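You operate a simulated robot arm through the tools that you are given. There is no shell and no other tool.

You are at the controls of a simulated robot arm. One attempt, no reset.

TASK
Close machine 4's finished job: card onto its bin's ledge, count slider to the card's number, RESET, main switch off.
Fine: the card on the NOW RUNNING step; RESET once, before switching off. Set down upright: white card.

Only the result counts: the job must be done as asked and must still hold three seconds after the hand-in. Knocking over, shifting, dropping, spilling or breaking anything else fails it.

THE ROBOT
A 7-joint arm with a two-finger parallel gripper, fixed in place. Base frame: the origin is on the floor under the middle of its stand, x ahead of it, y to its left, z up. Units: mm, degrees, N and s.
It reaches about 1372 mm from its shoulder. Its first joint turns from -149.0 to 149.0 degrees. Payload 3.43 kg.
Tool frame: the origin (TCP) lies between the finger pads and is the grasp point; the fingertips stand 30 mm ahead of it; z points along the fingers, y is the line along which they close. The gripper opens to 94 mm. The fingers are 28 mm wide and 10 mm thick; the gripper's body (50 by 96 mm) begins 55 mm behind the TCP.
Orientation is that of the tool frame in the base frame, as a unit quaternion [x, y, z, w]. With the fingers straight down and closing along the base's y, the tool's x points along the base's -x, its y along +y and its z along -z.

THE INTERFACE
- The arm moves only by the tool drive_tool. Its argument "commands" is a list of rows, each an object (a shift or turn left out is 0, a gripper value left out holds the last) with "jaw": the gripper command, from -1 (fully open) to 1 (shut), values between in proportion; "linear": the shift along the tool's x, y, z in cm, a list of three; "dr": the turn, a rotation vector about the tool's x, y, z in rad, a list of three. In form: [{"jaw": jaw, "linear": [x, y, z], "dr": [wx, wy, wz]}, ...]. A call has 1 to 20 rows; each row is the pose to reach, as a shift and turn from the pose commanded when the call began, along the tool's axes at that moment. A row lasts 0.2 s, in which the tool goes at most 50 mm and 8.6 degrees; a call with a longer step from one row to the next is refused whole, and so is a gripper value outside its range. A pose out of reach is approached as far as the arm can. The call stops where the force on the tool passes 40 N (or 10 N more than at its start, if that is more) or the arm is blocked; 0.2 s more then pass. The fingers move at their own pace (about 45 mm/s each) and stop on an object; they squeeze with about 43 N. The grip force told is the motor's: it shows also when the fingers shut on nothing. Time passes only in rows, and 0.2 s behind the last, so rows that repeat a pose let the fingers close. The reply holds the time, the measured pose of the TCP, the force on the tool along the base axes, the opening and the grip force, in the units named above and with some noise, with the torque about the TCP (base axes, N m) and any sound that the robot's microphone picked up.
- Cameras (640 x 400 px; columns grow to the right, rows downward): "scene" is fixed at [399.9, 648.6, 1359.3]; the picture's right is [-0.99, -0.10, 0.00], its down [-0.02, 0.22, -0.97] and it looks along [0.10, -0.97, -0.22] (base axes); focal length 311 px, centre (320, 200). "wrist" rides on the gripper at [76, 14, -103] in the tool frame; the picture's right is [-0.18, 0.98, 0.00], its down [-0.75, -0.14, -0.64] and it looks along [-0.63, -0.12, 0.77] (tool axes); focal length 243 px, centre (320, 200). There is no depth. A picture from a camera that has moved, and an enlarged one, comes with that camera's place and axes in the base frame and with its lens.
- grab_frame(camera): a new picture of that camera. No time passes.
- zoom(camera, box): a new picture of the part [left, top, right, bottom] of that camera's present view, enlarged. No time passes.
- finish_job(): hands the job in; it is judged then, once.

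Places have to be worked out from the pictures, the camera data and where the tool is seen. Open the gripper and draw the arm clear of the work before you hand the job in, unless the task says otherwise.

The tools are called after ">>>" as name(argument=value, ...) on one line, values as JSON. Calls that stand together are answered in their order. drive_tool: Moves the arm, as the interface text tells. Its arguments: {"type":"object","properties":{"commands":{"type":"array","items":{"type":"object","properties":{"jaw":{"type":"number"},"linear":{"type":"array","items":{"type":"number"}},"dr":{"type":"array","items":{"type":"number"}}}}}},"required":["commands"]} The other tools are called the same way: grab_frame (camera) takes a picture; zoom (camera, box) takes an enlarged picture of a part of a camera's view; finish_job () hands the job in.

At the start:

```text
t: 0.0
ee_pos: [231.3, -960.5, 1227.0]
tcp_rot: [0.0, 1.0, 0.0, 0.001]
contact_force: [0.3, -0.1, -0.5]
wrist_torque: [0.02, 0.01, -0.01]
width: 93.9
gripper_force: 0.0
```

scene: 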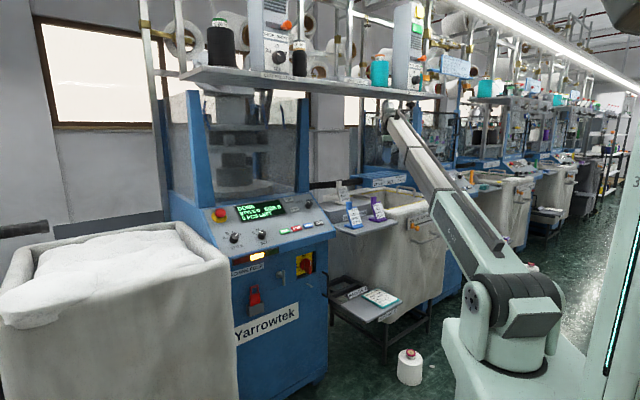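
wrist: 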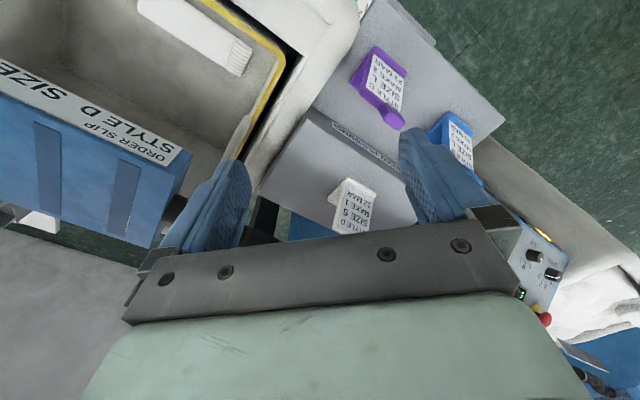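

I'll begin by looking closely at the scene from both cameras before moving anything.

>>> zoom(camera="scene", box=[200, 160, 360, 260])

>>> zoom(camera="scene", box=[310, 160, 470, 260])

>>> zoom(camera="scene", box=[220, 230, 420, 355])

>>> zoom(camera="wrist", box=[240, 0, 560, 200])

>>> zoom(camera="wrist", box=[240, 130, 480, 280])

>>> zoom(camera="scene", box=[360, 80, 640, 255])

```text
4.00 times, centred on (280, 210) of scene
camera zoom: at [399.9, 648.6, 1359.3], right [-0.99, -0.1, 0.0], down [-0.02, 0.22, -0.97], along [0.1, -0.97, -0.22], focal length 1244 px, centre (480, 160)
```

zoom: 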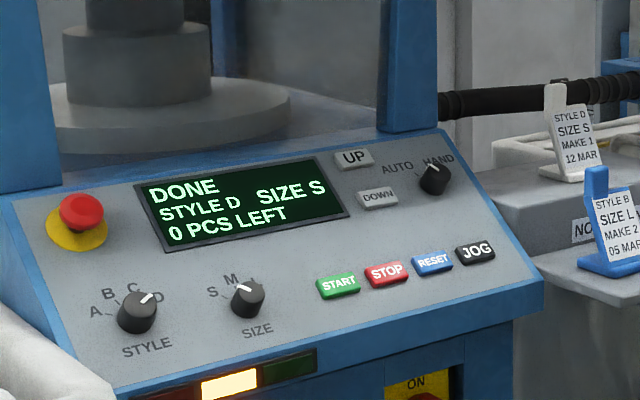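

```text
4.00 times, centred on (390, 210) of scene
camera zoom: at [399.9, 648.6, 1359.3], right [-0.99, -0.1, 0.0], down [-0.02, 0.22, -0.97], along [0.1, -0.97, -0.22], focal length 1244 px, centre (40, 160)
```

zoom: 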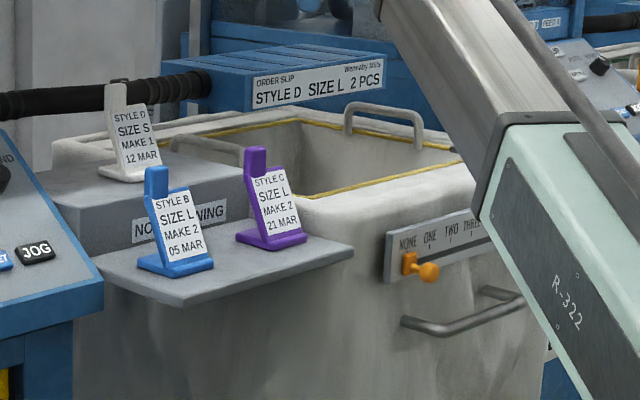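

```text
3.20 times, centred on (320, 292) of scene
camera zoom: at [399.9, 648.6, 1359.3], right [-0.99, -0.1, 0.0], down [-0.02, 0.22, -0.97], along [0.1, -0.97, -0.22], focal length 995 px, centre (320, -96)
```

zoom: 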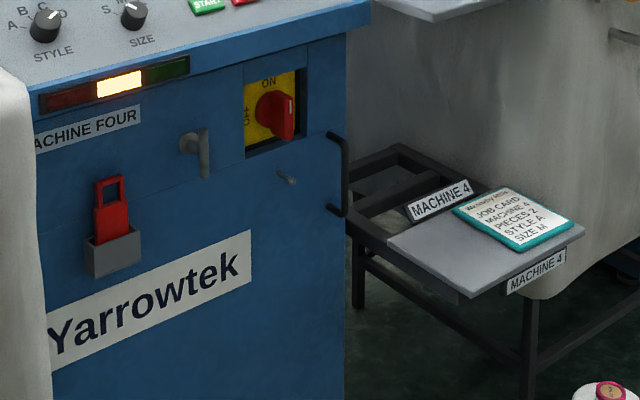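

```text
2.00 times, centred on (400, 100) of wrist
camera zoom: at [154.5, -946.2, 1328.9], right [0.18, 0.98, 0.0], down [0.75, -0.14, 0.64], along [0.63, -0.12, -0.77], focal length 485 px, centre (160, 400)
```

zoom: 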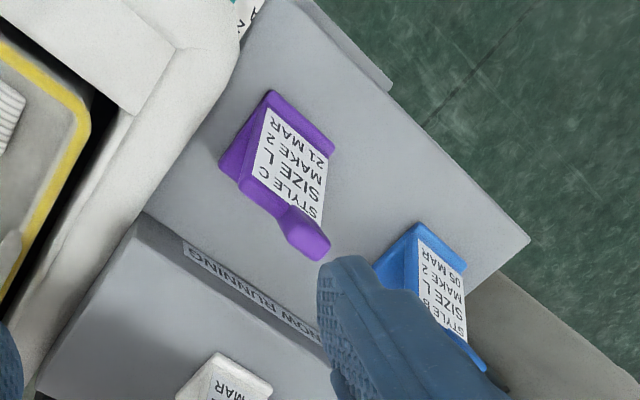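

```text
2.67 times, centred on (360, 205) of wrist
camera zoom: at [154.5, -946.2, 1328.9], right [0.18, 0.98, 0.0], down [0.75, -0.14, 0.64], along [0.63, -0.12, -0.77], focal length 647 px, centre (213, 187)
```

zoom: 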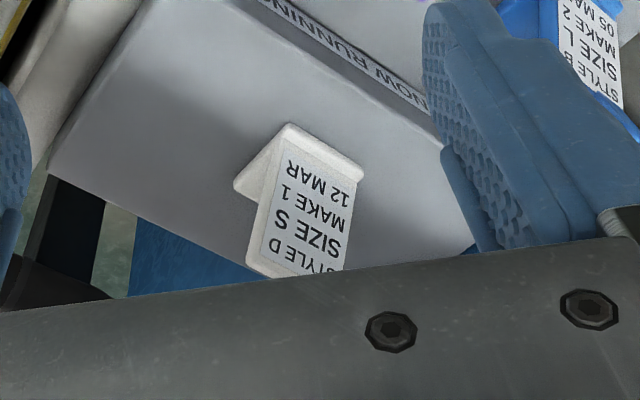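

```text
2.29 times, centred on (500, 168) of scene
camera zoom: at [399.9, 648.6, 1359.3], right [-0.99, -0.1, 0.0], down [-0.02, 0.22, -0.97], along [0.1, -0.97, -0.22], focal length 711 px, centre (-91, 274)
```

zoom: 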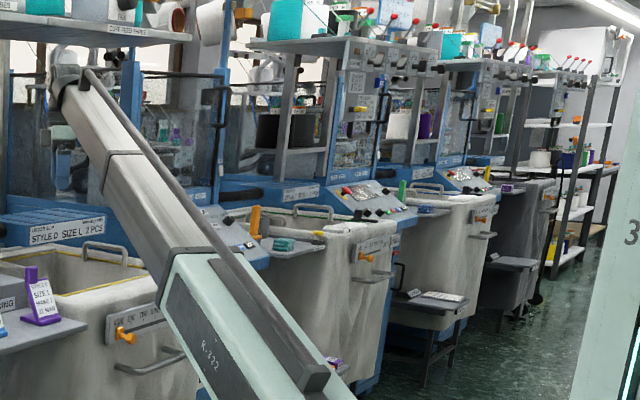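

The machine display reads DONE, STYLE D SIZE S, matching the white card (MAKE 1) on the NOW RUNNING step. I need to find which bin/ledge is meant, so I zoom further in on the bins, the slips and the neighbours.

>>> zoom(camera="scene", box=[440, 160, 540, 222])

>>> zoom(camera="scene", box=[360, 165, 440, 215])

>>> zoom(camera="scene", box=[390, 195, 460, 240])

>>> zoom(camera="scene", box=[0, 180, 240, 330])

>>> zoom(camera="wrist", box=[0, 0, 280, 175])

>>> zoom(camera="scene", box=[240, 240, 330, 296])

>>> zoom(camera="scene", box=[150, 0, 450, 187])

```text
6.40 times, centred on (490, 191) of scene
camera zoom: at [399.9, 648.6, 1359.3], right [-0.99, -0.1, 0.0], down [-0.02, 0.22, -0.97], along [0.1, -0.97, -0.22], focal length 1990 px, centre (-768, 258)
```

zoom: 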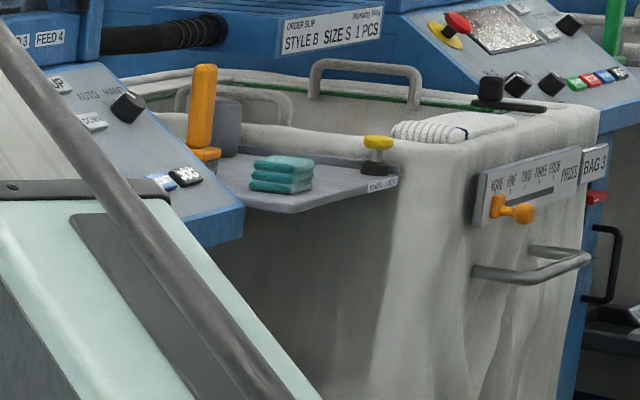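

```text
8.00 times, centred on (400, 190) of scene
camera zoom: at [399.9, 648.6, 1359.3], right [-0.99, -0.1, 0.0], down [-0.02, 0.22, -0.97], along [0.1, -0.97, -0.22], focal length 2488 px, centre (-320, 280)
```

zoom: 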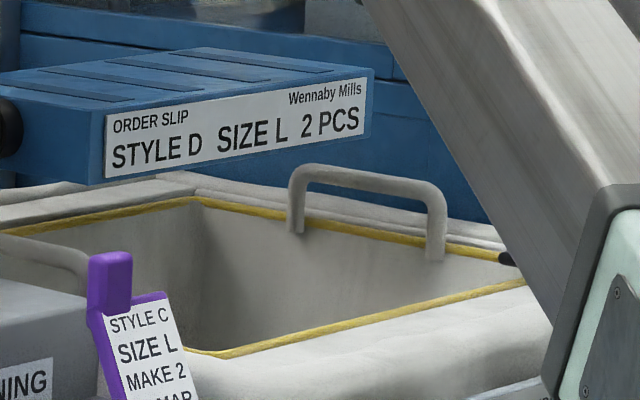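

```text
8.89 times, centred on (425, 218) of scene
camera zoom: at [399.9, 648.6, 1359.3], right [-0.99, -0.1, 0.0], down [-0.02, 0.22, -0.97], along [0.1, -0.97, -0.22], focal length 2764 px, centre (-613, 44)
```

zoom: 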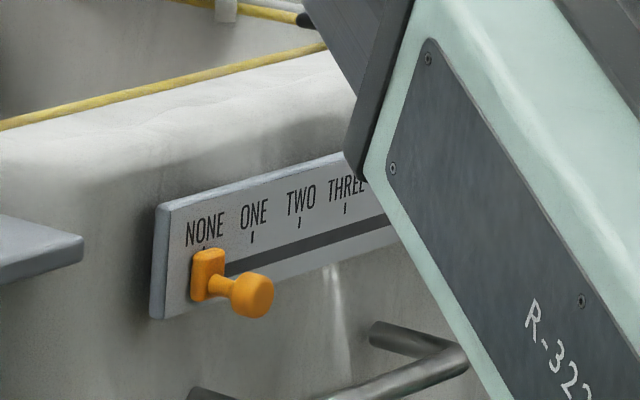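

```text
2.67 times, centred on (120, 255) of scene
camera zoom: at [399.9, 648.6, 1359.3], right [-0.99, -0.1, 0.0], down [-0.02, 0.22, -0.97], along [0.1, -0.97, -0.22], focal length 829 px, centre (853, 53)
```

zoom: 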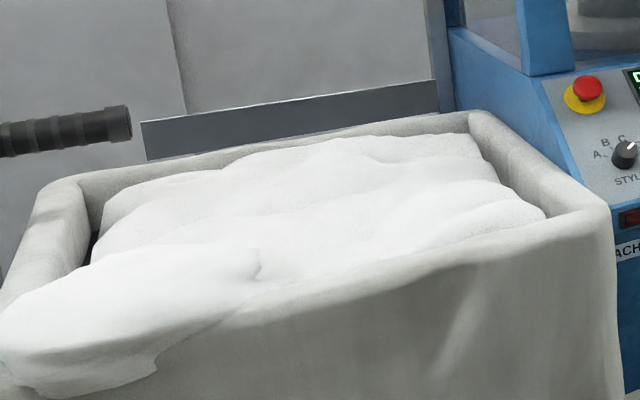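

```text
2.29 times, centred on (140, 88) of wrist
camera zoom: at [154.5, -946.2, 1328.9], right [0.18, 0.98, 0.0], down [0.75, -0.14, 0.64], along [0.63, -0.12, -0.77], focal length 555 px, centre (731, 457)
```

zoom: 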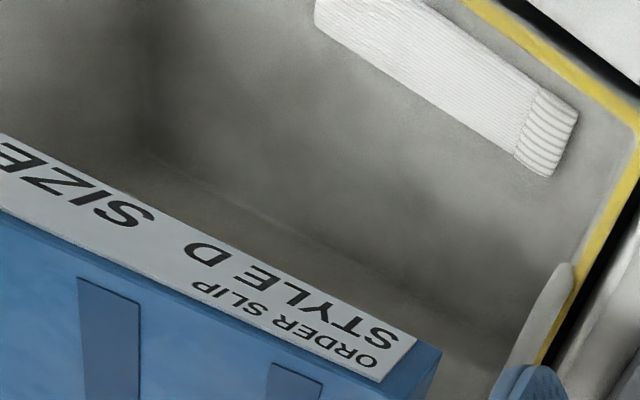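

```text
7.11 times, centred on (285, 268) of scene
camera zoom: at [399.9, 648.6, 1359.3], right [-0.99, -0.1, 0.0], down [-0.02, 0.22, -0.97], along [0.1, -0.97, -0.22], focal length 2212 px, centre (569, -284)
```

zoom: 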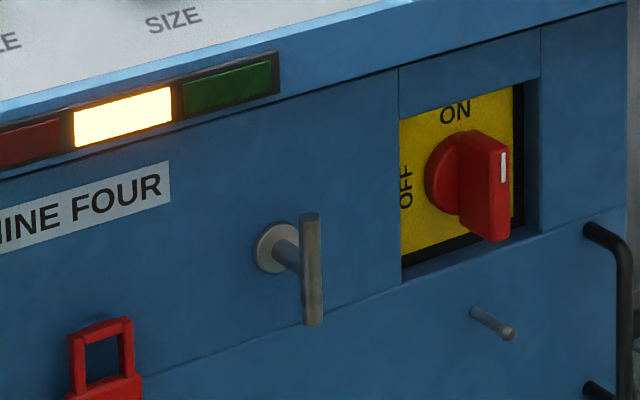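

```text
2.13 times, centred on (300, 94) of scene
camera zoom: at [399.9, 648.6, 1359.3], right [-0.99, -0.1, 0.0], down [-0.02, 0.22, -0.97], along [0.1, -0.97, -0.22], focal length 664 px, centre (363, 427)
```

zoom: 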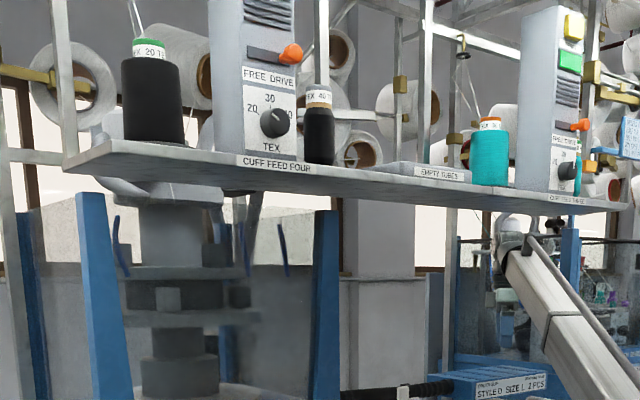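

The white card (STYLE D, SIZE S, MAKE 1) stands roughly at (446, -944, 950). The slider reads NONE on the bin with the numbers. I back the tool up and toward +y while turning the camera to look at the bin and shelf from the front.

>>> drive_tool(commands=[{"jaw": -1, "linear": [0, 2.5, -0.8], "dr": [0, 0, 0.131]}, {"linear": [0, 5, -1.6], "dr": [0, 0, 0.262]}, {"linear": [0, 7.5, -2.4], "dr": [0, 0, 0.393]}, {"linear": [0, 10, -3.2], "dr": [0, 0, 0.524]}, {"linear": [0, 12.5, -4], "dr": [0, 0, 0.655]}, {"linear": [0, 15, -4.8], "dr": [0, 0, 0.786]}, {"linear": [0, 17.5, -5.6], "dr": [0, 0, 0.917]}, {"linear": [0, 20, -6.4], "dr": [0, 0, 1.048]}, {"linear": [0, 22.5, -7.2], "dr": [0, 0, 1.179]}, {"linear": [0, 25, -8], "dr": [0, 0, 1.31]}, {"linear": [0, 27.5, -8.8], "dr": [0, 0, 1.441]}, {"linear": [0, 30, -9.6], "dr": [0, 0, 1.571]}, {"linear": [0, 30, -9.6], "dr": [0, 0, 1.571]}])

>>> grab_frame(camera="wrist")

>>> grab_frame(camera="scene")

```text
t: 1.4
ee_pos: [234.2, -836.0, 1240.6]
tcp_rot: [0.358, 0.933, -0.021, 0.014]
contact_force: [0.6, 0.5, 0.2]
wrist_torque: [-0.01, -0.04, 0.02]
width: 94.1
gripper_force: 0.2
out of reach, approached as far as the arm can: row 3, 4, 5, 6
stopped in row 6: the force on the tool passed its limit at 56 N (the readings are from after the stop); the commanded pose is now the measured one
```

```text
taken
camera wrist: at [186.2, -770.6, 1339.0], right [0.8, 0.61, -0.02], down [0.46, -0.58, 0.68], along [0.4, -0.55, -0.74], focal length 243 px, centre (320, 200)
```

wrist: 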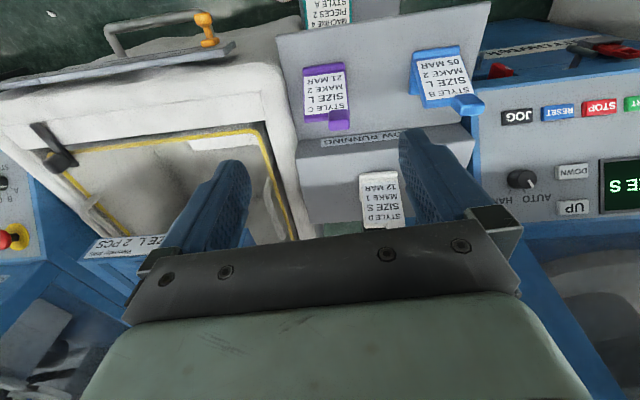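

```text
taken
```

scene: 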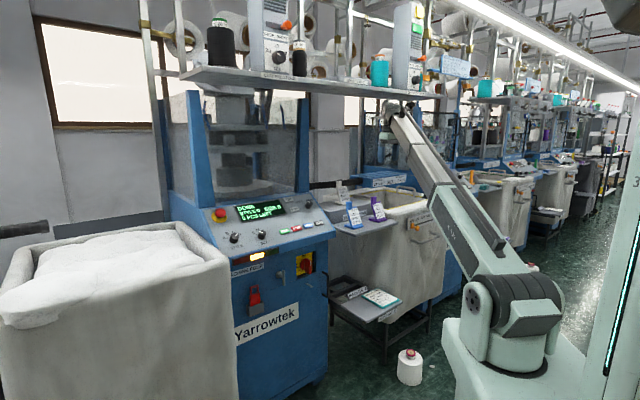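

The move stopped with an out-of-reach note and a brief force spike, which has now gone; the scene looks unchanged. I zoom in on this new view to find the ledge and locations of slider, cards and RESET.

>>> zoom(camera="wrist", box=[0, 0, 320, 200])

>>> zoom(camera="wrist", box=[270, 0, 510, 150])

>>> zoom(camera="wrist", box=[290, 110, 450, 210])

>>> zoom(camera="wrist", box=[450, 0, 640, 119])

>>> zoom(camera="scene", box=[300, 60, 460, 160])

>>> zoom(camera="scene", box=[320, 165, 480, 265])

```text
2.00 times, centred on (160, 100) of wrist
camera zoom: at [186.2, -770.6, 1339.0], right [0.8, 0.61, -0.02], down [0.46, -0.58, 0.68], along [0.4, -0.55, -0.74], focal length 485 px, centre (640, 400)
```

zoom: 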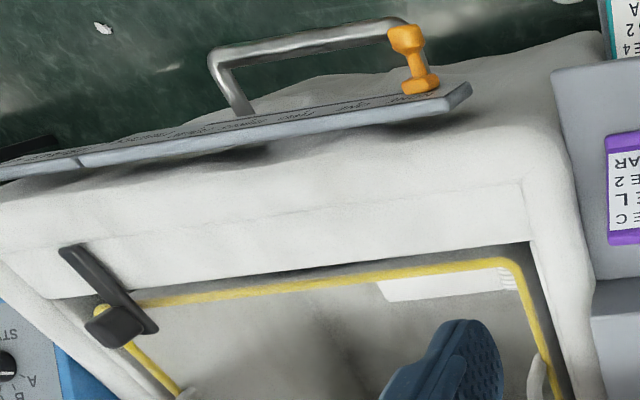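

```text
2.67 times, centred on (390, 75) of wrist
camera zoom: at [186.2, -770.6, 1339.0], right [0.8, 0.61, -0.02], down [0.46, -0.58, 0.68], along [0.4, -0.55, -0.74], focal length 647 px, centre (133, 533)
```

zoom: 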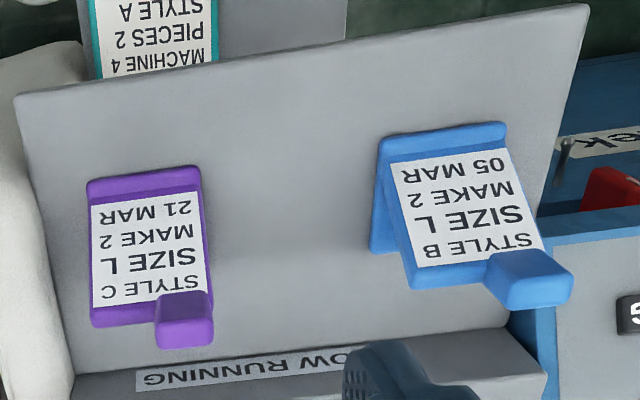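

```text
4.00 times, centred on (370, 160) of wrist
camera zoom: at [186.2, -770.6, 1339.0], right [0.8, 0.61, -0.02], down [0.46, -0.58, 0.68], along [0.4, -0.55, -0.74], focal length 970 px, centre (120, 360)
```

zoom: 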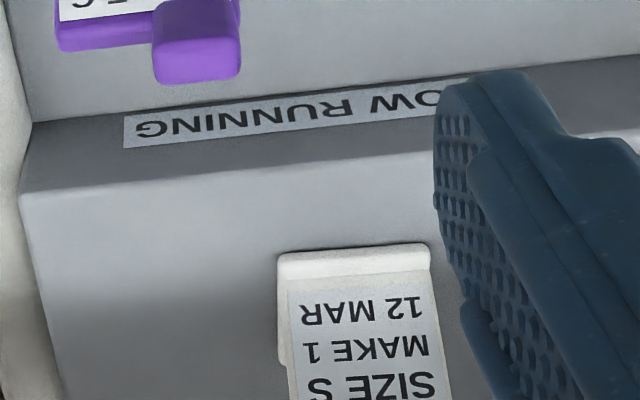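

```text
3.36 times, centred on (545, 60) of wrist
camera zoom: at [186.2, -770.6, 1339.0], right [0.8, 0.61, -0.02], down [0.46, -0.58, 0.68], along [0.4, -0.55, -0.74], focal length 816 px, centre (-436, 672)
```

zoom: 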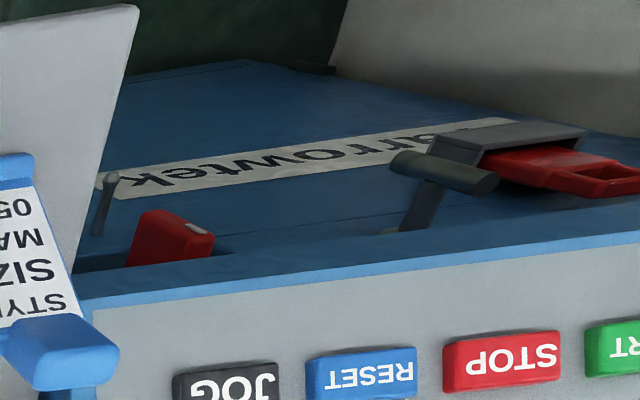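

```text
4.00 times, centred on (380, 110) of scene
camera zoom: at [399.9, 648.6, 1359.3], right [-0.99, -0.1, 0.0], down [-0.02, 0.22, -0.97], along [0.1, -0.97, -0.22], focal length 1244 px, centre (80, 560)
```

zoom: 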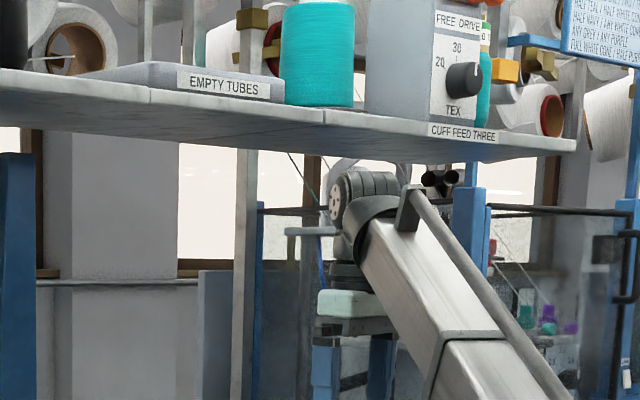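

```text
4.00 times, centred on (400, 215) of scene
camera zoom: at [399.9, 648.6, 1359.3], right [-0.99, -0.1, 0.0], down [-0.02, 0.22, -0.97], along [0.1, -0.97, -0.22], focal length 1244 px, centre (0, 140)
```

zoom: 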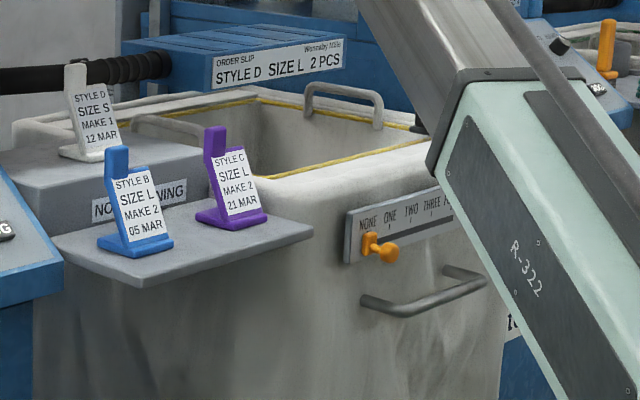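

I look closer at the neighbouring bag for the meaning of its ledge and its label, and at the area around bag 4's front rim.

>>> zoom(camera="scene", box=[474, 170, 538, 210])

>>> zoom(camera="scene", box=[530, 165, 594, 205])

>>> zoom(camera="wrist", box=[0, 20, 160, 120])

>>> zoom(camera="wrist", box=[150, 40, 310, 140])

>>> zoom(camera="scene", box=[320, 255, 448, 335])

```text
10.00 times, centred on (506, 190) of scene
camera zoom: at [399.9, 648.6, 1359.3], right [-0.99, -0.1, 0.0], down [-0.02, 0.22, -0.97], along [0.1, -0.97, -0.22], focal length 3110 px, centre (-1540, 300)
```

zoom: 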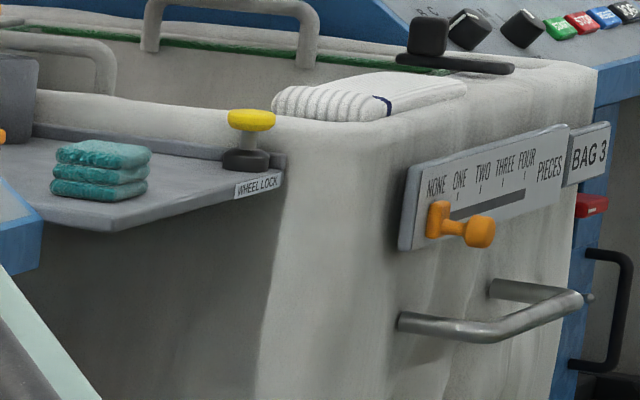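

```text
10.00 times, centred on (562, 185) of scene
camera zoom: at [399.9, 648.6, 1359.3], right [-0.99, -0.1, 0.0], down [-0.02, 0.22, -0.97], along [0.1, -0.97, -0.22], focal length 3110 px, centre (-2100, 350)
```

zoom: 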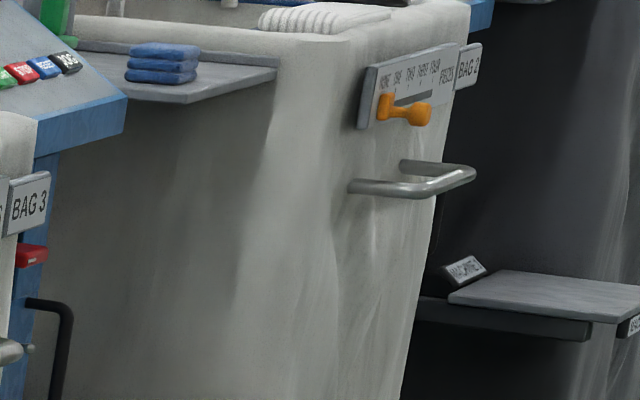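

```text
4.00 times, centred on (80, 70) of wrist
camera zoom: at [186.2, -770.6, 1339.0], right [0.8, 0.61, -0.02], down [0.46, -0.58, 0.68], along [0.4, -0.55, -0.74], focal length 970 px, centre (1280, 720)
```

zoom: 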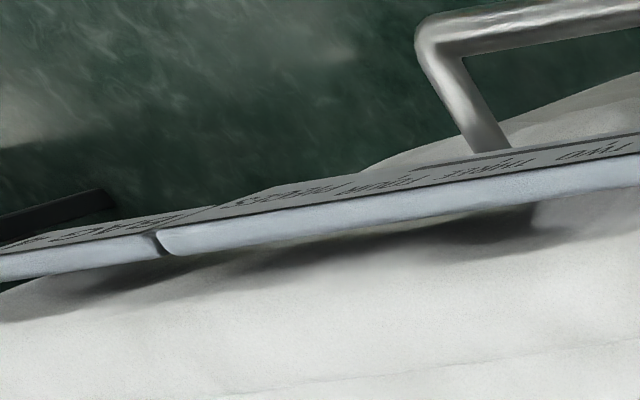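

```text
4.00 times, centred on (230, 90) of wrist
camera zoom: at [186.2, -770.6, 1339.0], right [0.8, 0.61, -0.02], down [0.46, -0.58, 0.68], along [0.4, -0.55, -0.74], focal length 970 px, centre (680, 640)
```

zoom: 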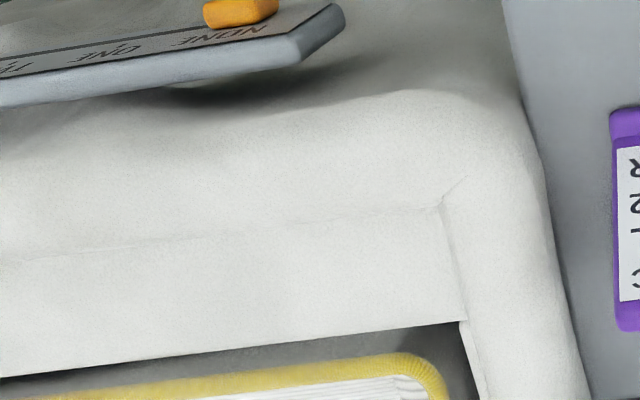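

```text
5.00 times, centred on (384, 295) of scene
camera zoom: at [399.9, 648.6, 1359.3], right [-0.99, -0.1, 0.0], down [-0.02, 0.22, -0.97], along [0.1, -0.97, -0.22], focal length 1555 px, centre (0, -275)
```

zoom: 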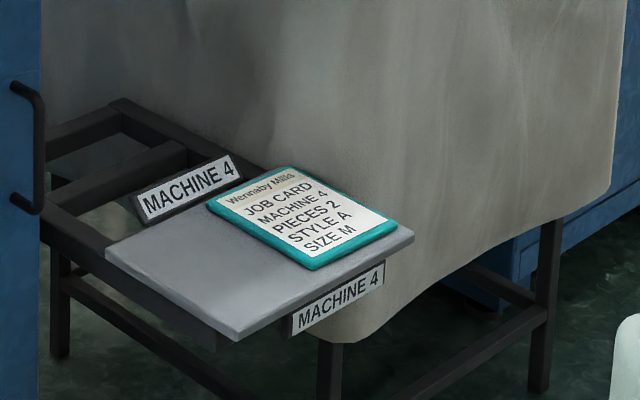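

The neighbouring bags' front rims carry finished pieces, and bag 4 has a flat white strip behind its slider, so that's a ledge candidate, but I want a better view. I move in small steps in base +y without lifting.

>>> drive_tool(commands=[{"jaw": -1, "linear": [1.67, 1.86, 0]}, {"linear": [3.34, 3.71, 0]}, {"linear": [5.01, 5.57, 0]}, {"linear": [6.68, 7.42, 0]}, {"linear": [8.35, 9.28, 0]}, {"linear": [10.0, 11.1, 0]}, {"linear": [10.0, 11.1, 0]}])

>>> grab_frame(camera="wrist")

>>> grab_frame(camera="scene")

```text
t: 1.9
ee_pos: [236.9, -805.6, 1238.2]
tcp_rot: [0.356, 0.934, -0.025, 0.018]
contact_force: [3.4, -5.7, -10.8]
wrist_torque: [-0.08, -0.01, 0.0]
width: 94.1
gripper_force: 0.0
stopped in row 2: the force on the tool passed its limit at 44 N (the readings are from after the stop); the commanded pose is now the measured one
```

```text
taken
camera wrist: at [187.2, -737.8, 1336.2], right [0.79, 0.61, -0.03], down [0.46, -0.57, 0.68], along [0.4, -0.55, -0.73], focal length 243 px, centre (320, 200)
```

wrist: 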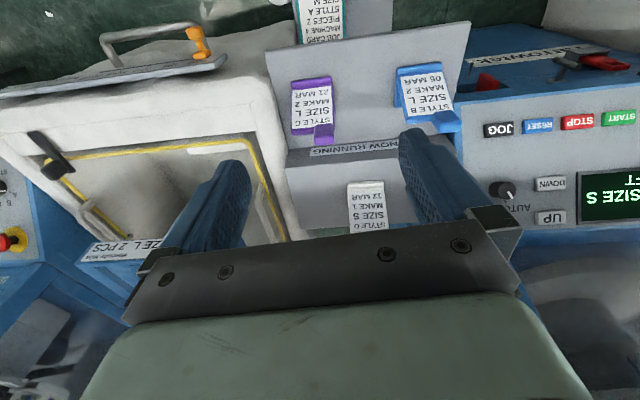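

```text
taken
```

scene: 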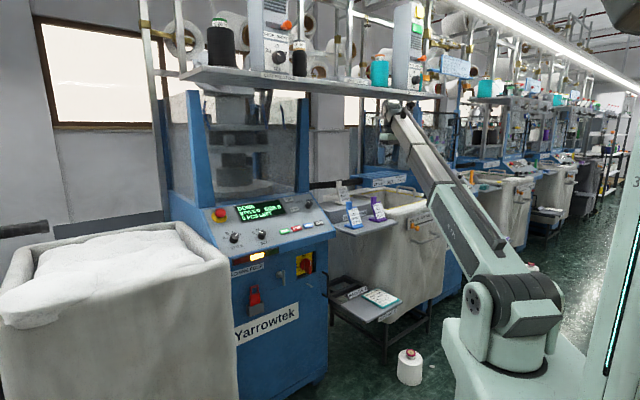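

Another stop on force, with a residual of about -11 N in z. I zoom on the arm's wrist in the scene view to see what it may be touching.

>>> zoom(camera="scene", box=[350, 80, 446, 140])

>>> zoom(camera="scene", box=[330, 80, 586, 240])

>>> zoom(camera="scene", box=[400, 180, 640, 400])

```text
6.67 times, centred on (398, 110) of scene
camera zoom: at [399.9, 648.6, 1359.3], right [-0.99, -0.1, 0.0], down [-0.02, 0.22, -0.97], along [0.1, -0.97, -0.22], focal length 2073 px, centre (-200, 800)
```

zoom: 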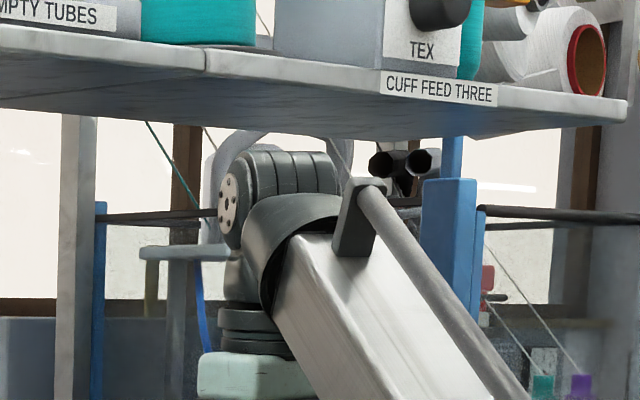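

```text
2.50 times, centred on (458, 160) of scene
camera zoom: at [399.9, 648.6, 1359.3], right [-0.99, -0.1, 0.0], down [-0.02, 0.22, -0.97], along [0.1, -0.97, -0.22], focal length 778 px, centre (-25, 300)
```

zoom: 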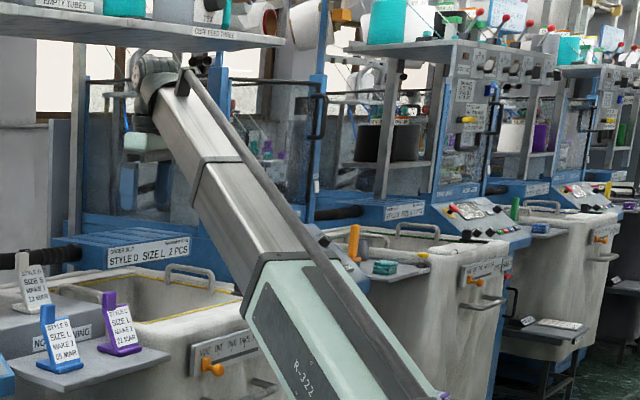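

```text
1.82 times, centred on (520, 290) of scene
camera zoom: at [399.9, 648.6, 1359.3], right [-0.99, -0.1, 0.0], down [-0.02, 0.22, -0.97], along [0.1, -0.97, -0.22], focal length 566 px, centre (-44, 36)
```

zoom: 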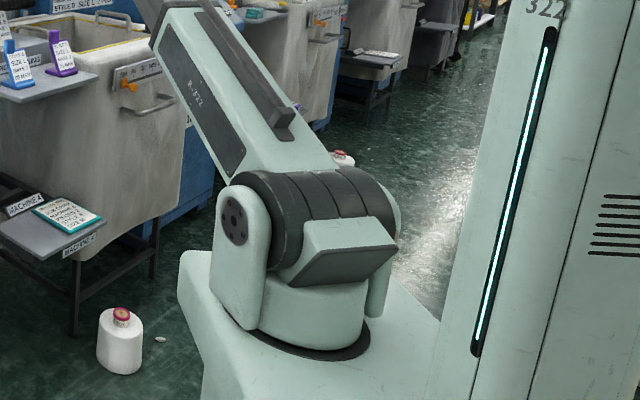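

The arm looks like a telescoping boom. I hold still for a moment to see whether the residual force persists.

>>> drive_tool(commands=[{"jaw": -1}, {"jaw": -1}])

```text
t: 2.5
ee_pos: [236.7, -805.0, 1236.7]
tcp_rot: [0.355, 0.934, -0.025, 0.017]
contact_force: [2.7, -10.3, -17.8]
wrist_torque: [-0.19, -0.39, 0.21]
width: 94.0
gripper_force: 0.0
```

The residual force persists (about 20 N), so something in the wrist is jammed, probably because the boom/hand bend is at its limit. I back off along -y by 50 mm to release it.

>>> drive_tool(commands=[{"jaw": -1, "linear": [-1.1, -1.2, 0]}, {"linear": [-2.2, -2.5, 0]}, {"linear": [-3.3, -3.7, 0]}, {"linear": [-3.3, -3.7, 0]}])

```text
t: 3.5
ee_pos: [235.6, -853.1, 1242.3]
tcp_rot: [0.355, 0.934, -0.024, 0.017]
contact_force: [-0.5, 0.4, -0.3]
wrist_torque: [0.0, 0.0, 0.01]
width: 93.9
gripper_force: 0.0
```

Forces are back to zero. Next I tilt the fingers outward (away from the base), which should relieve the wrist bend, and look again.

>>> drive_tool(commands=[{"jaw": -1, "dr": [0.054, -0.084, 0]}, {"dr": [0.108, -0.168, 0]}, {"dr": [0.161, -0.252, 0]}, {"dr": [0.215, -0.336, 0]}, {"dr": [0.269, -0.42, 0]}, {"dr": [0.269, -0.42, 0]}])

>>> grab_frame(camera="wrist")

>>> grab_frame(camera="scene")

```text
t: 4.9
ee_pos: [236.2, -854.2, 1241.4]
tcp_rot: [0.342, 0.899, -0.222, 0.163]
contact_force: [0.4, 0.2, 0.3]
wrist_torque: [0.0, 0.01, -0.02]
width: 94.3
gripper_force: 0.1
```

```text
taken
camera wrist: at [177.1, -750.9, 1289.7], right [0.81, 0.56, -0.2], down [0.35, -0.17, 0.92], along [0.48, -0.81, -0.33], focal length 243 px, centre (320, 200)
```

wrist: 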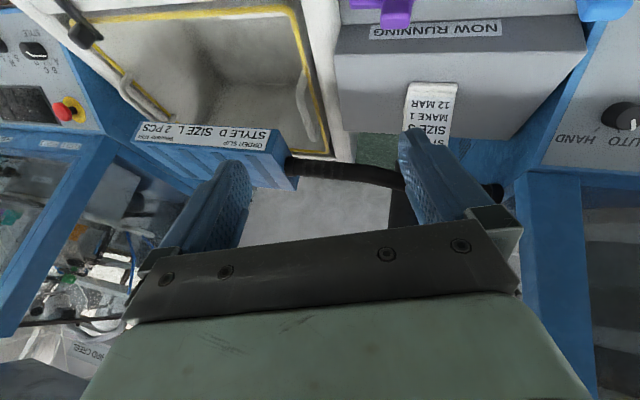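

```text
taken
```

scene: 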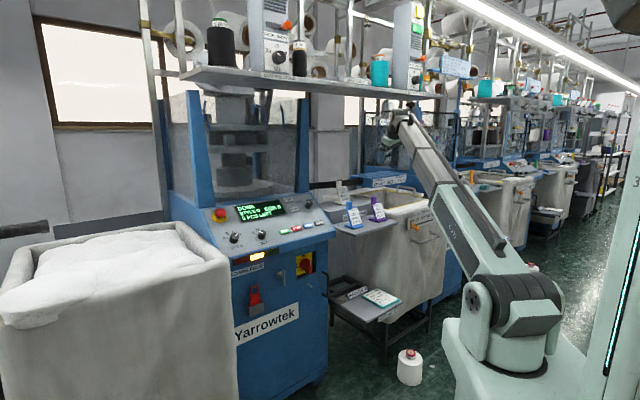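

The tilt works with no force. Now I retreat 200 mm along base +y with this tilt for an overview of the bin front.

>>> drive_tool(commands=[{"jaw": -1, "linear": [1.81, 2.22, -1.7]}, {"linear": [3.62, 4.45, -3.41]}, {"linear": [5.43, 6.67, -5.11]}, {"linear": [7.24, 8.89, -6.81]}, {"linear": [9.05, 11.1, -8.52]}, {"linear": [10.86, 13.34, -10.22]}, {"linear": [10.86, 13.34, -10.22]}])

>>> grab_frame(camera="wrist")

>>> grab_frame(camera="scene")

```text
t: 6.5
ee_pos: [236.4, -652.2, 1241.1]
tcp_rot: [0.342, 0.898, -0.222, 0.164]
contact_force: [-0.5, 0.4, -0.1]
wrist_torque: [-0.02, 0.04, 0.02]
width: 94.2
gripper_force: 0.1
```

```text
taken
camera wrist: at [176.4, -549.7, 1290.5], right [0.81, 0.56, -0.2], down [0.35, -0.17, 0.92], along [0.48, -0.81, -0.34], focal length 243 px, centre (320, 200)
```

wrist: 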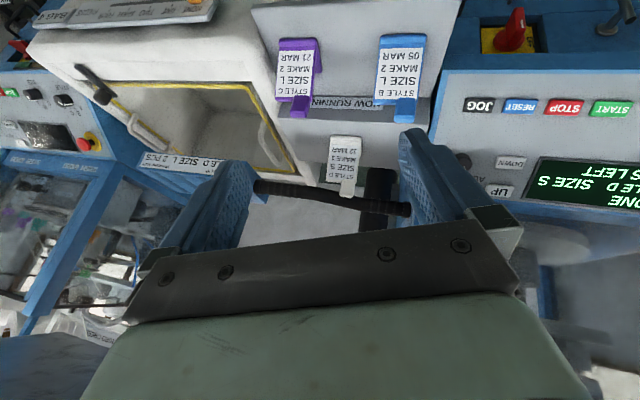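

```text
taken
```

scene: 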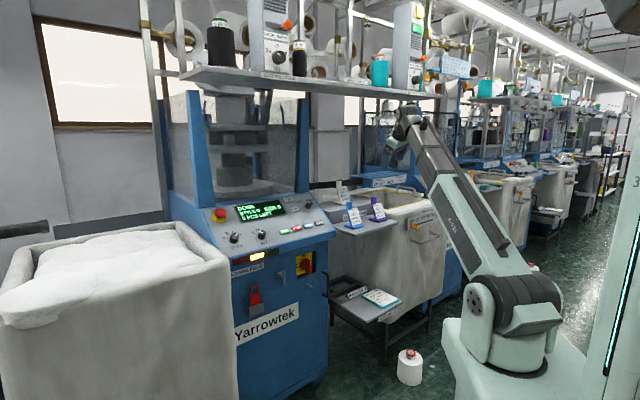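

The retreat worked well. I zoom in on the bin's front top, shelf and controls from this view.

>>> zoom(camera="wrist", box=[20, 0, 276, 160])

>>> zoom(camera="wrist", box=[250, 0, 450, 125])

>>> zoom(camera="wrist", box=[290, 80, 450, 200])

>>> zoom(camera="wrist", box=[430, 0, 640, 131])

>>> zoom(camera="scene", box=[370, 90, 530, 250])

>>> zoom(camera="scene", box=[370, 180, 466, 240])

```text
2.50 times, centred on (148, 80) of wrist
camera zoom: at [176.4, -549.7, 1290.5], right [0.81, 0.56, -0.2], down [0.35, -0.17, 0.92], along [0.48, -0.81, -0.34], focal length 606 px, centre (750, 500)
```

zoom: 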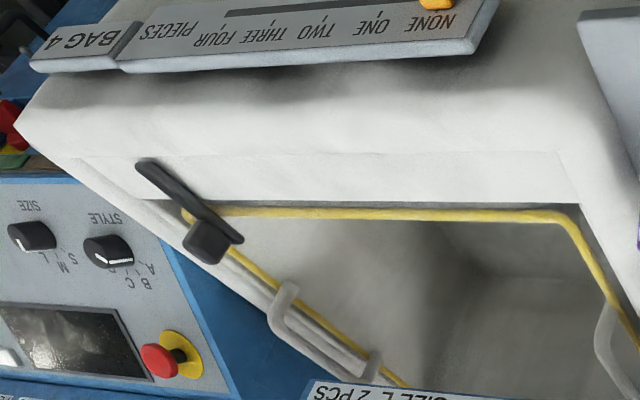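

```text
3.20 times, centred on (350, 62) of wrist
camera zoom: at [176.4, -549.7, 1290.5], right [0.81, 0.56, -0.2], down [0.35, -0.17, 0.92], along [0.48, -0.81, -0.34], focal length 776 px, centre (224, 640)
```

zoom: 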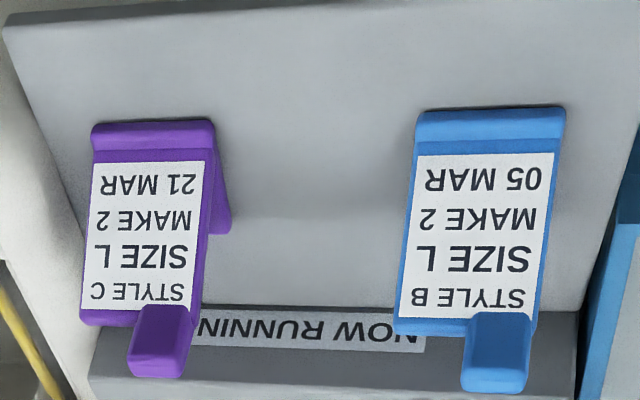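

```text
3.33 times, centred on (370, 140) of wrist
camera zoom: at [176.4, -549.7, 1290.5], right [0.81, 0.56, -0.2], down [0.35, -0.17, 0.92], along [0.48, -0.81, -0.34], focal length 809 px, centre (153, 400)
```

zoom: 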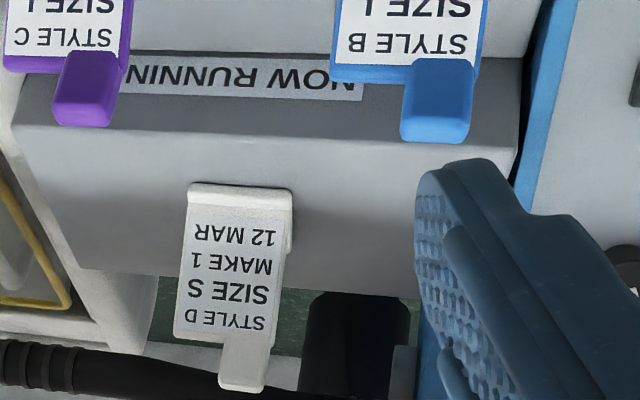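

```text
3.05 times, centred on (535, 66) of wrist
camera zoom: at [176.4, -549.7, 1290.5], right [0.81, 0.56, -0.2], down [0.35, -0.17, 0.92], along [0.48, -0.81, -0.34], focal length 739 px, centre (-335, 610)
```

zoom: 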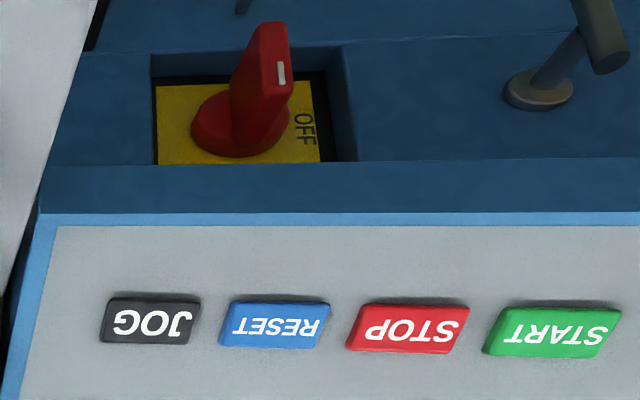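

```text
2.50 times, centred on (450, 170) of scene
camera zoom: at [399.9, 648.6, 1359.3], right [-0.99, -0.1, 0.0], down [-0.02, 0.22, -0.97], along [0.1, -0.97, -0.22], focal length 778 px, centre (-5, 275)
```

zoom: 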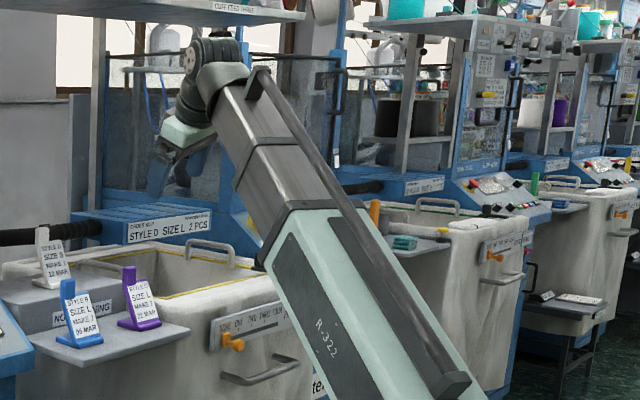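

```text
6.67 times, centred on (418, 210) of scene
camera zoom: at [399.9, 648.6, 1359.3], right [-0.99, -0.1, 0.0], down [-0.02, 0.22, -0.97], along [0.1, -0.97, -0.22], focal length 2073 px, centre (-333, 133)
```

zoom: 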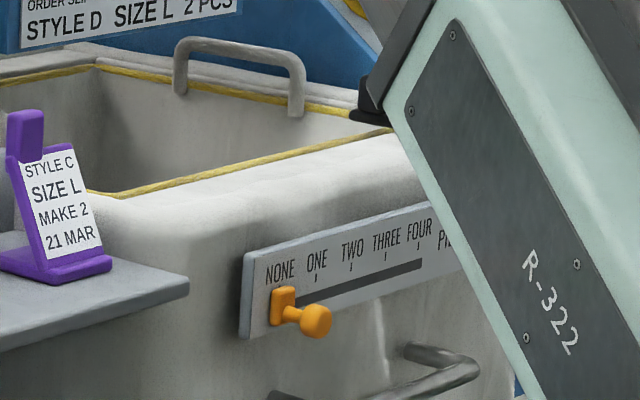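

Bag 4 is confirmed next to machine 4, with a flat ledge strip along its front rim (about z 934). I also see that the whole machine row sits at 45° to the base. RESET is at about (587, -665, 941) and the white card near (430, -930). Next I square the tool to the row and go look at the ledge and slider close up.

>>> drive_tool(commands=[{"jaw": -1, "linear": [1.337, -2.516, 2.409], "dr": [-0.0262, -0.004, 0.0128]}, {"linear": [2.674, -5.032, 4.818], "dr": [-0.0523, -0.0081, 0.0255]}, {"linear": [4.011, -7.548, 7.227], "dr": [-0.0785, -0.0121, 0.0383]}, {"linear": [5.348, -10.064, 9.636], "dr": [-0.1047, -0.0161, 0.051]}, {"linear": [6.685, -12.58, 12.045], "dr": [-0.1309, -0.0202, 0.0638]}, {"linear": [8.022, -15.096, 14.454], "dr": [-0.157, -0.0242, 0.0766]}, {"linear": [9.359, -17.612, 16.863], "dr": [-0.1832, -0.0282, 0.0893]}, {"linear": [10.696, -20.128, 19.272], "dr": [-0.2094, -0.0322, 0.1021]}, {"linear": [12.033, -22.644, 21.681], "dr": [-0.2355, -0.0363, 0.1148]}, {"linear": [13.37, -25.16, 24.09], "dr": [-0.2617, -0.0403, 0.1276]}, {"linear": [13.37, -25.16, 24.09], "dr": [-0.2617, -0.0403, 0.1276]}])

>>> grab_frame(camera="wrist")

>>> grab_frame(camera="scene")

```text
t: 8.9
ee_pos: [2.6, -871.4, 1049.0]
tcp_rot: [0.37, 0.893, -0.1, 0.238]
contact_force: [0.4, 0.3, -0.5]
wrist_torque: [-0.01, -0.01, 0.0]
width: 94.2
gripper_force: 0.1
```

```text
taken
camera wrist: at [-71.2, -778.9, 1099.6], right [0.81, 0.58, 0.09], down [0.14, -0.33, 0.93], along [0.57, -0.74, -0.35], focal length 243 px, centre (320, 200)
```

wrist: 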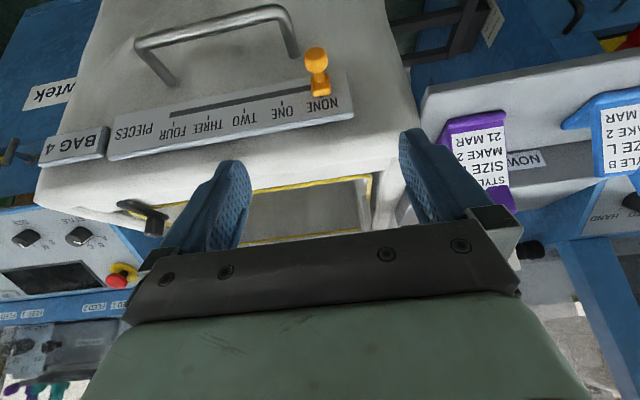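

```text
taken
```

scene: 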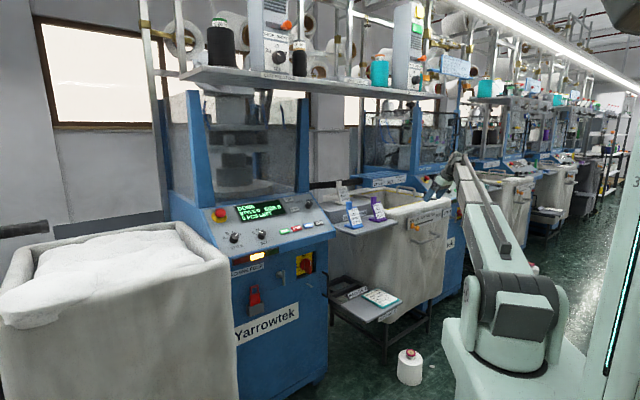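

The tool reached the vantage pose with the intended attitude. I zoom in on the slider, ledge and shelf cards.

>>> zoom(camera="wrist", box=[230, 40, 390, 140])

>>> zoom(camera="wrist", box=[230, 120, 420, 239])

>>> zoom(camera="wrist", box=[400, 70, 640, 220])

>>> zoom(camera="scene", box=[380, 160, 476, 220])

>>> zoom(camera="wrist", box=[30, 90, 230, 215])

```text
4.00 times, centred on (310, 90) of wrist
camera zoom: at [-71.2, -778.9, 1099.6], right [0.81, 0.58, 0.09], down [0.14, -0.33, 0.93], along [0.57, -0.74, -0.35], focal length 970 px, centre (360, 640)
```

zoom: 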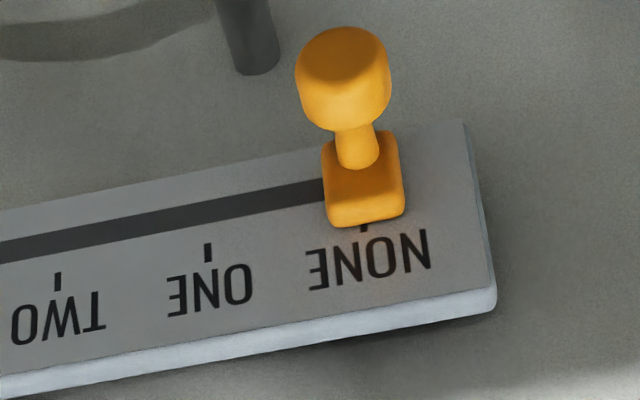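

```text
3.36 times, centred on (325, 180) of wrist
camera zoom: at [-71.2, -778.9, 1099.6], right [0.81, 0.58, 0.09], down [0.14, -0.33, 0.93], along [0.57, -0.74, -0.35], focal length 816 px, centre (303, 269)
```

zoom: 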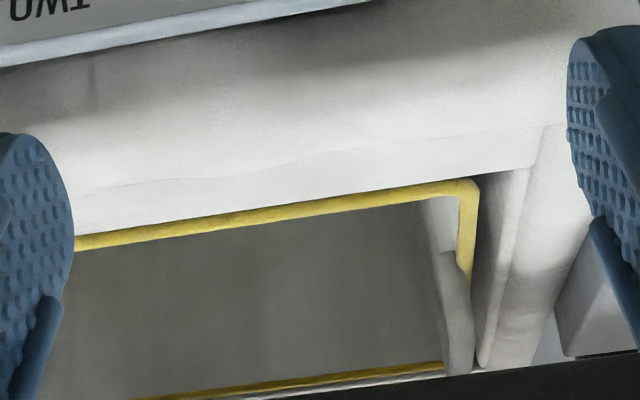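

```text
2.67 times, centred on (520, 145) of wrist
camera zoom: at [-71.2, -778.9, 1099.6], right [0.81, 0.58, 0.09], down [0.14, -0.33, 0.93], along [0.57, -0.74, -0.35], focal length 647 px, centre (-213, 347)
```

zoom: 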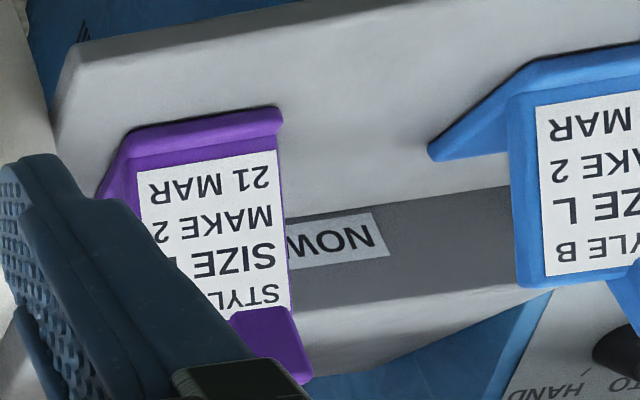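

```text
6.67 times, centred on (428, 190) of scene
camera zoom: at [399.9, 648.6, 1359.3], right [-0.99, -0.1, 0.0], down [-0.02, 0.22, -0.97], along [0.1, -0.97, -0.22], focal length 2073 px, centre (-400, 267)
```

zoom: 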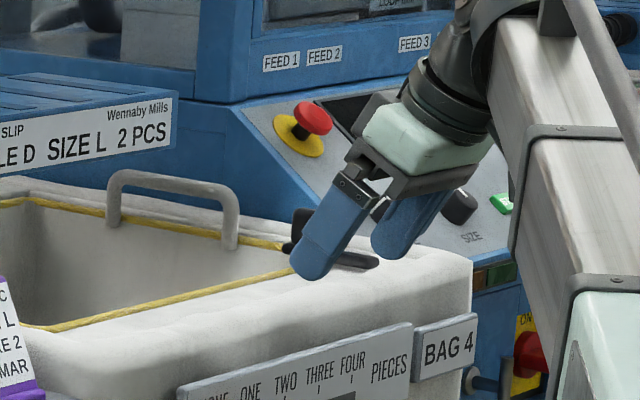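

```text
3.20 times, centred on (130, 152) of wrist
camera zoom: at [-71.2, -778.9, 1099.6], right [0.81, 0.58, 0.09], down [0.14, -0.33, 0.93], along [0.57, -0.74, -0.35], focal length 776 px, centre (928, 352)
```

zoom: 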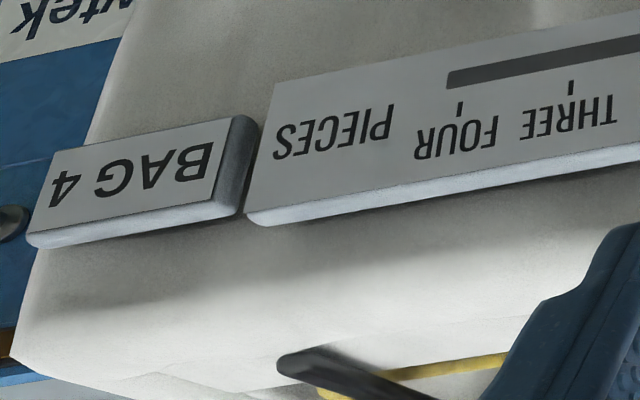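

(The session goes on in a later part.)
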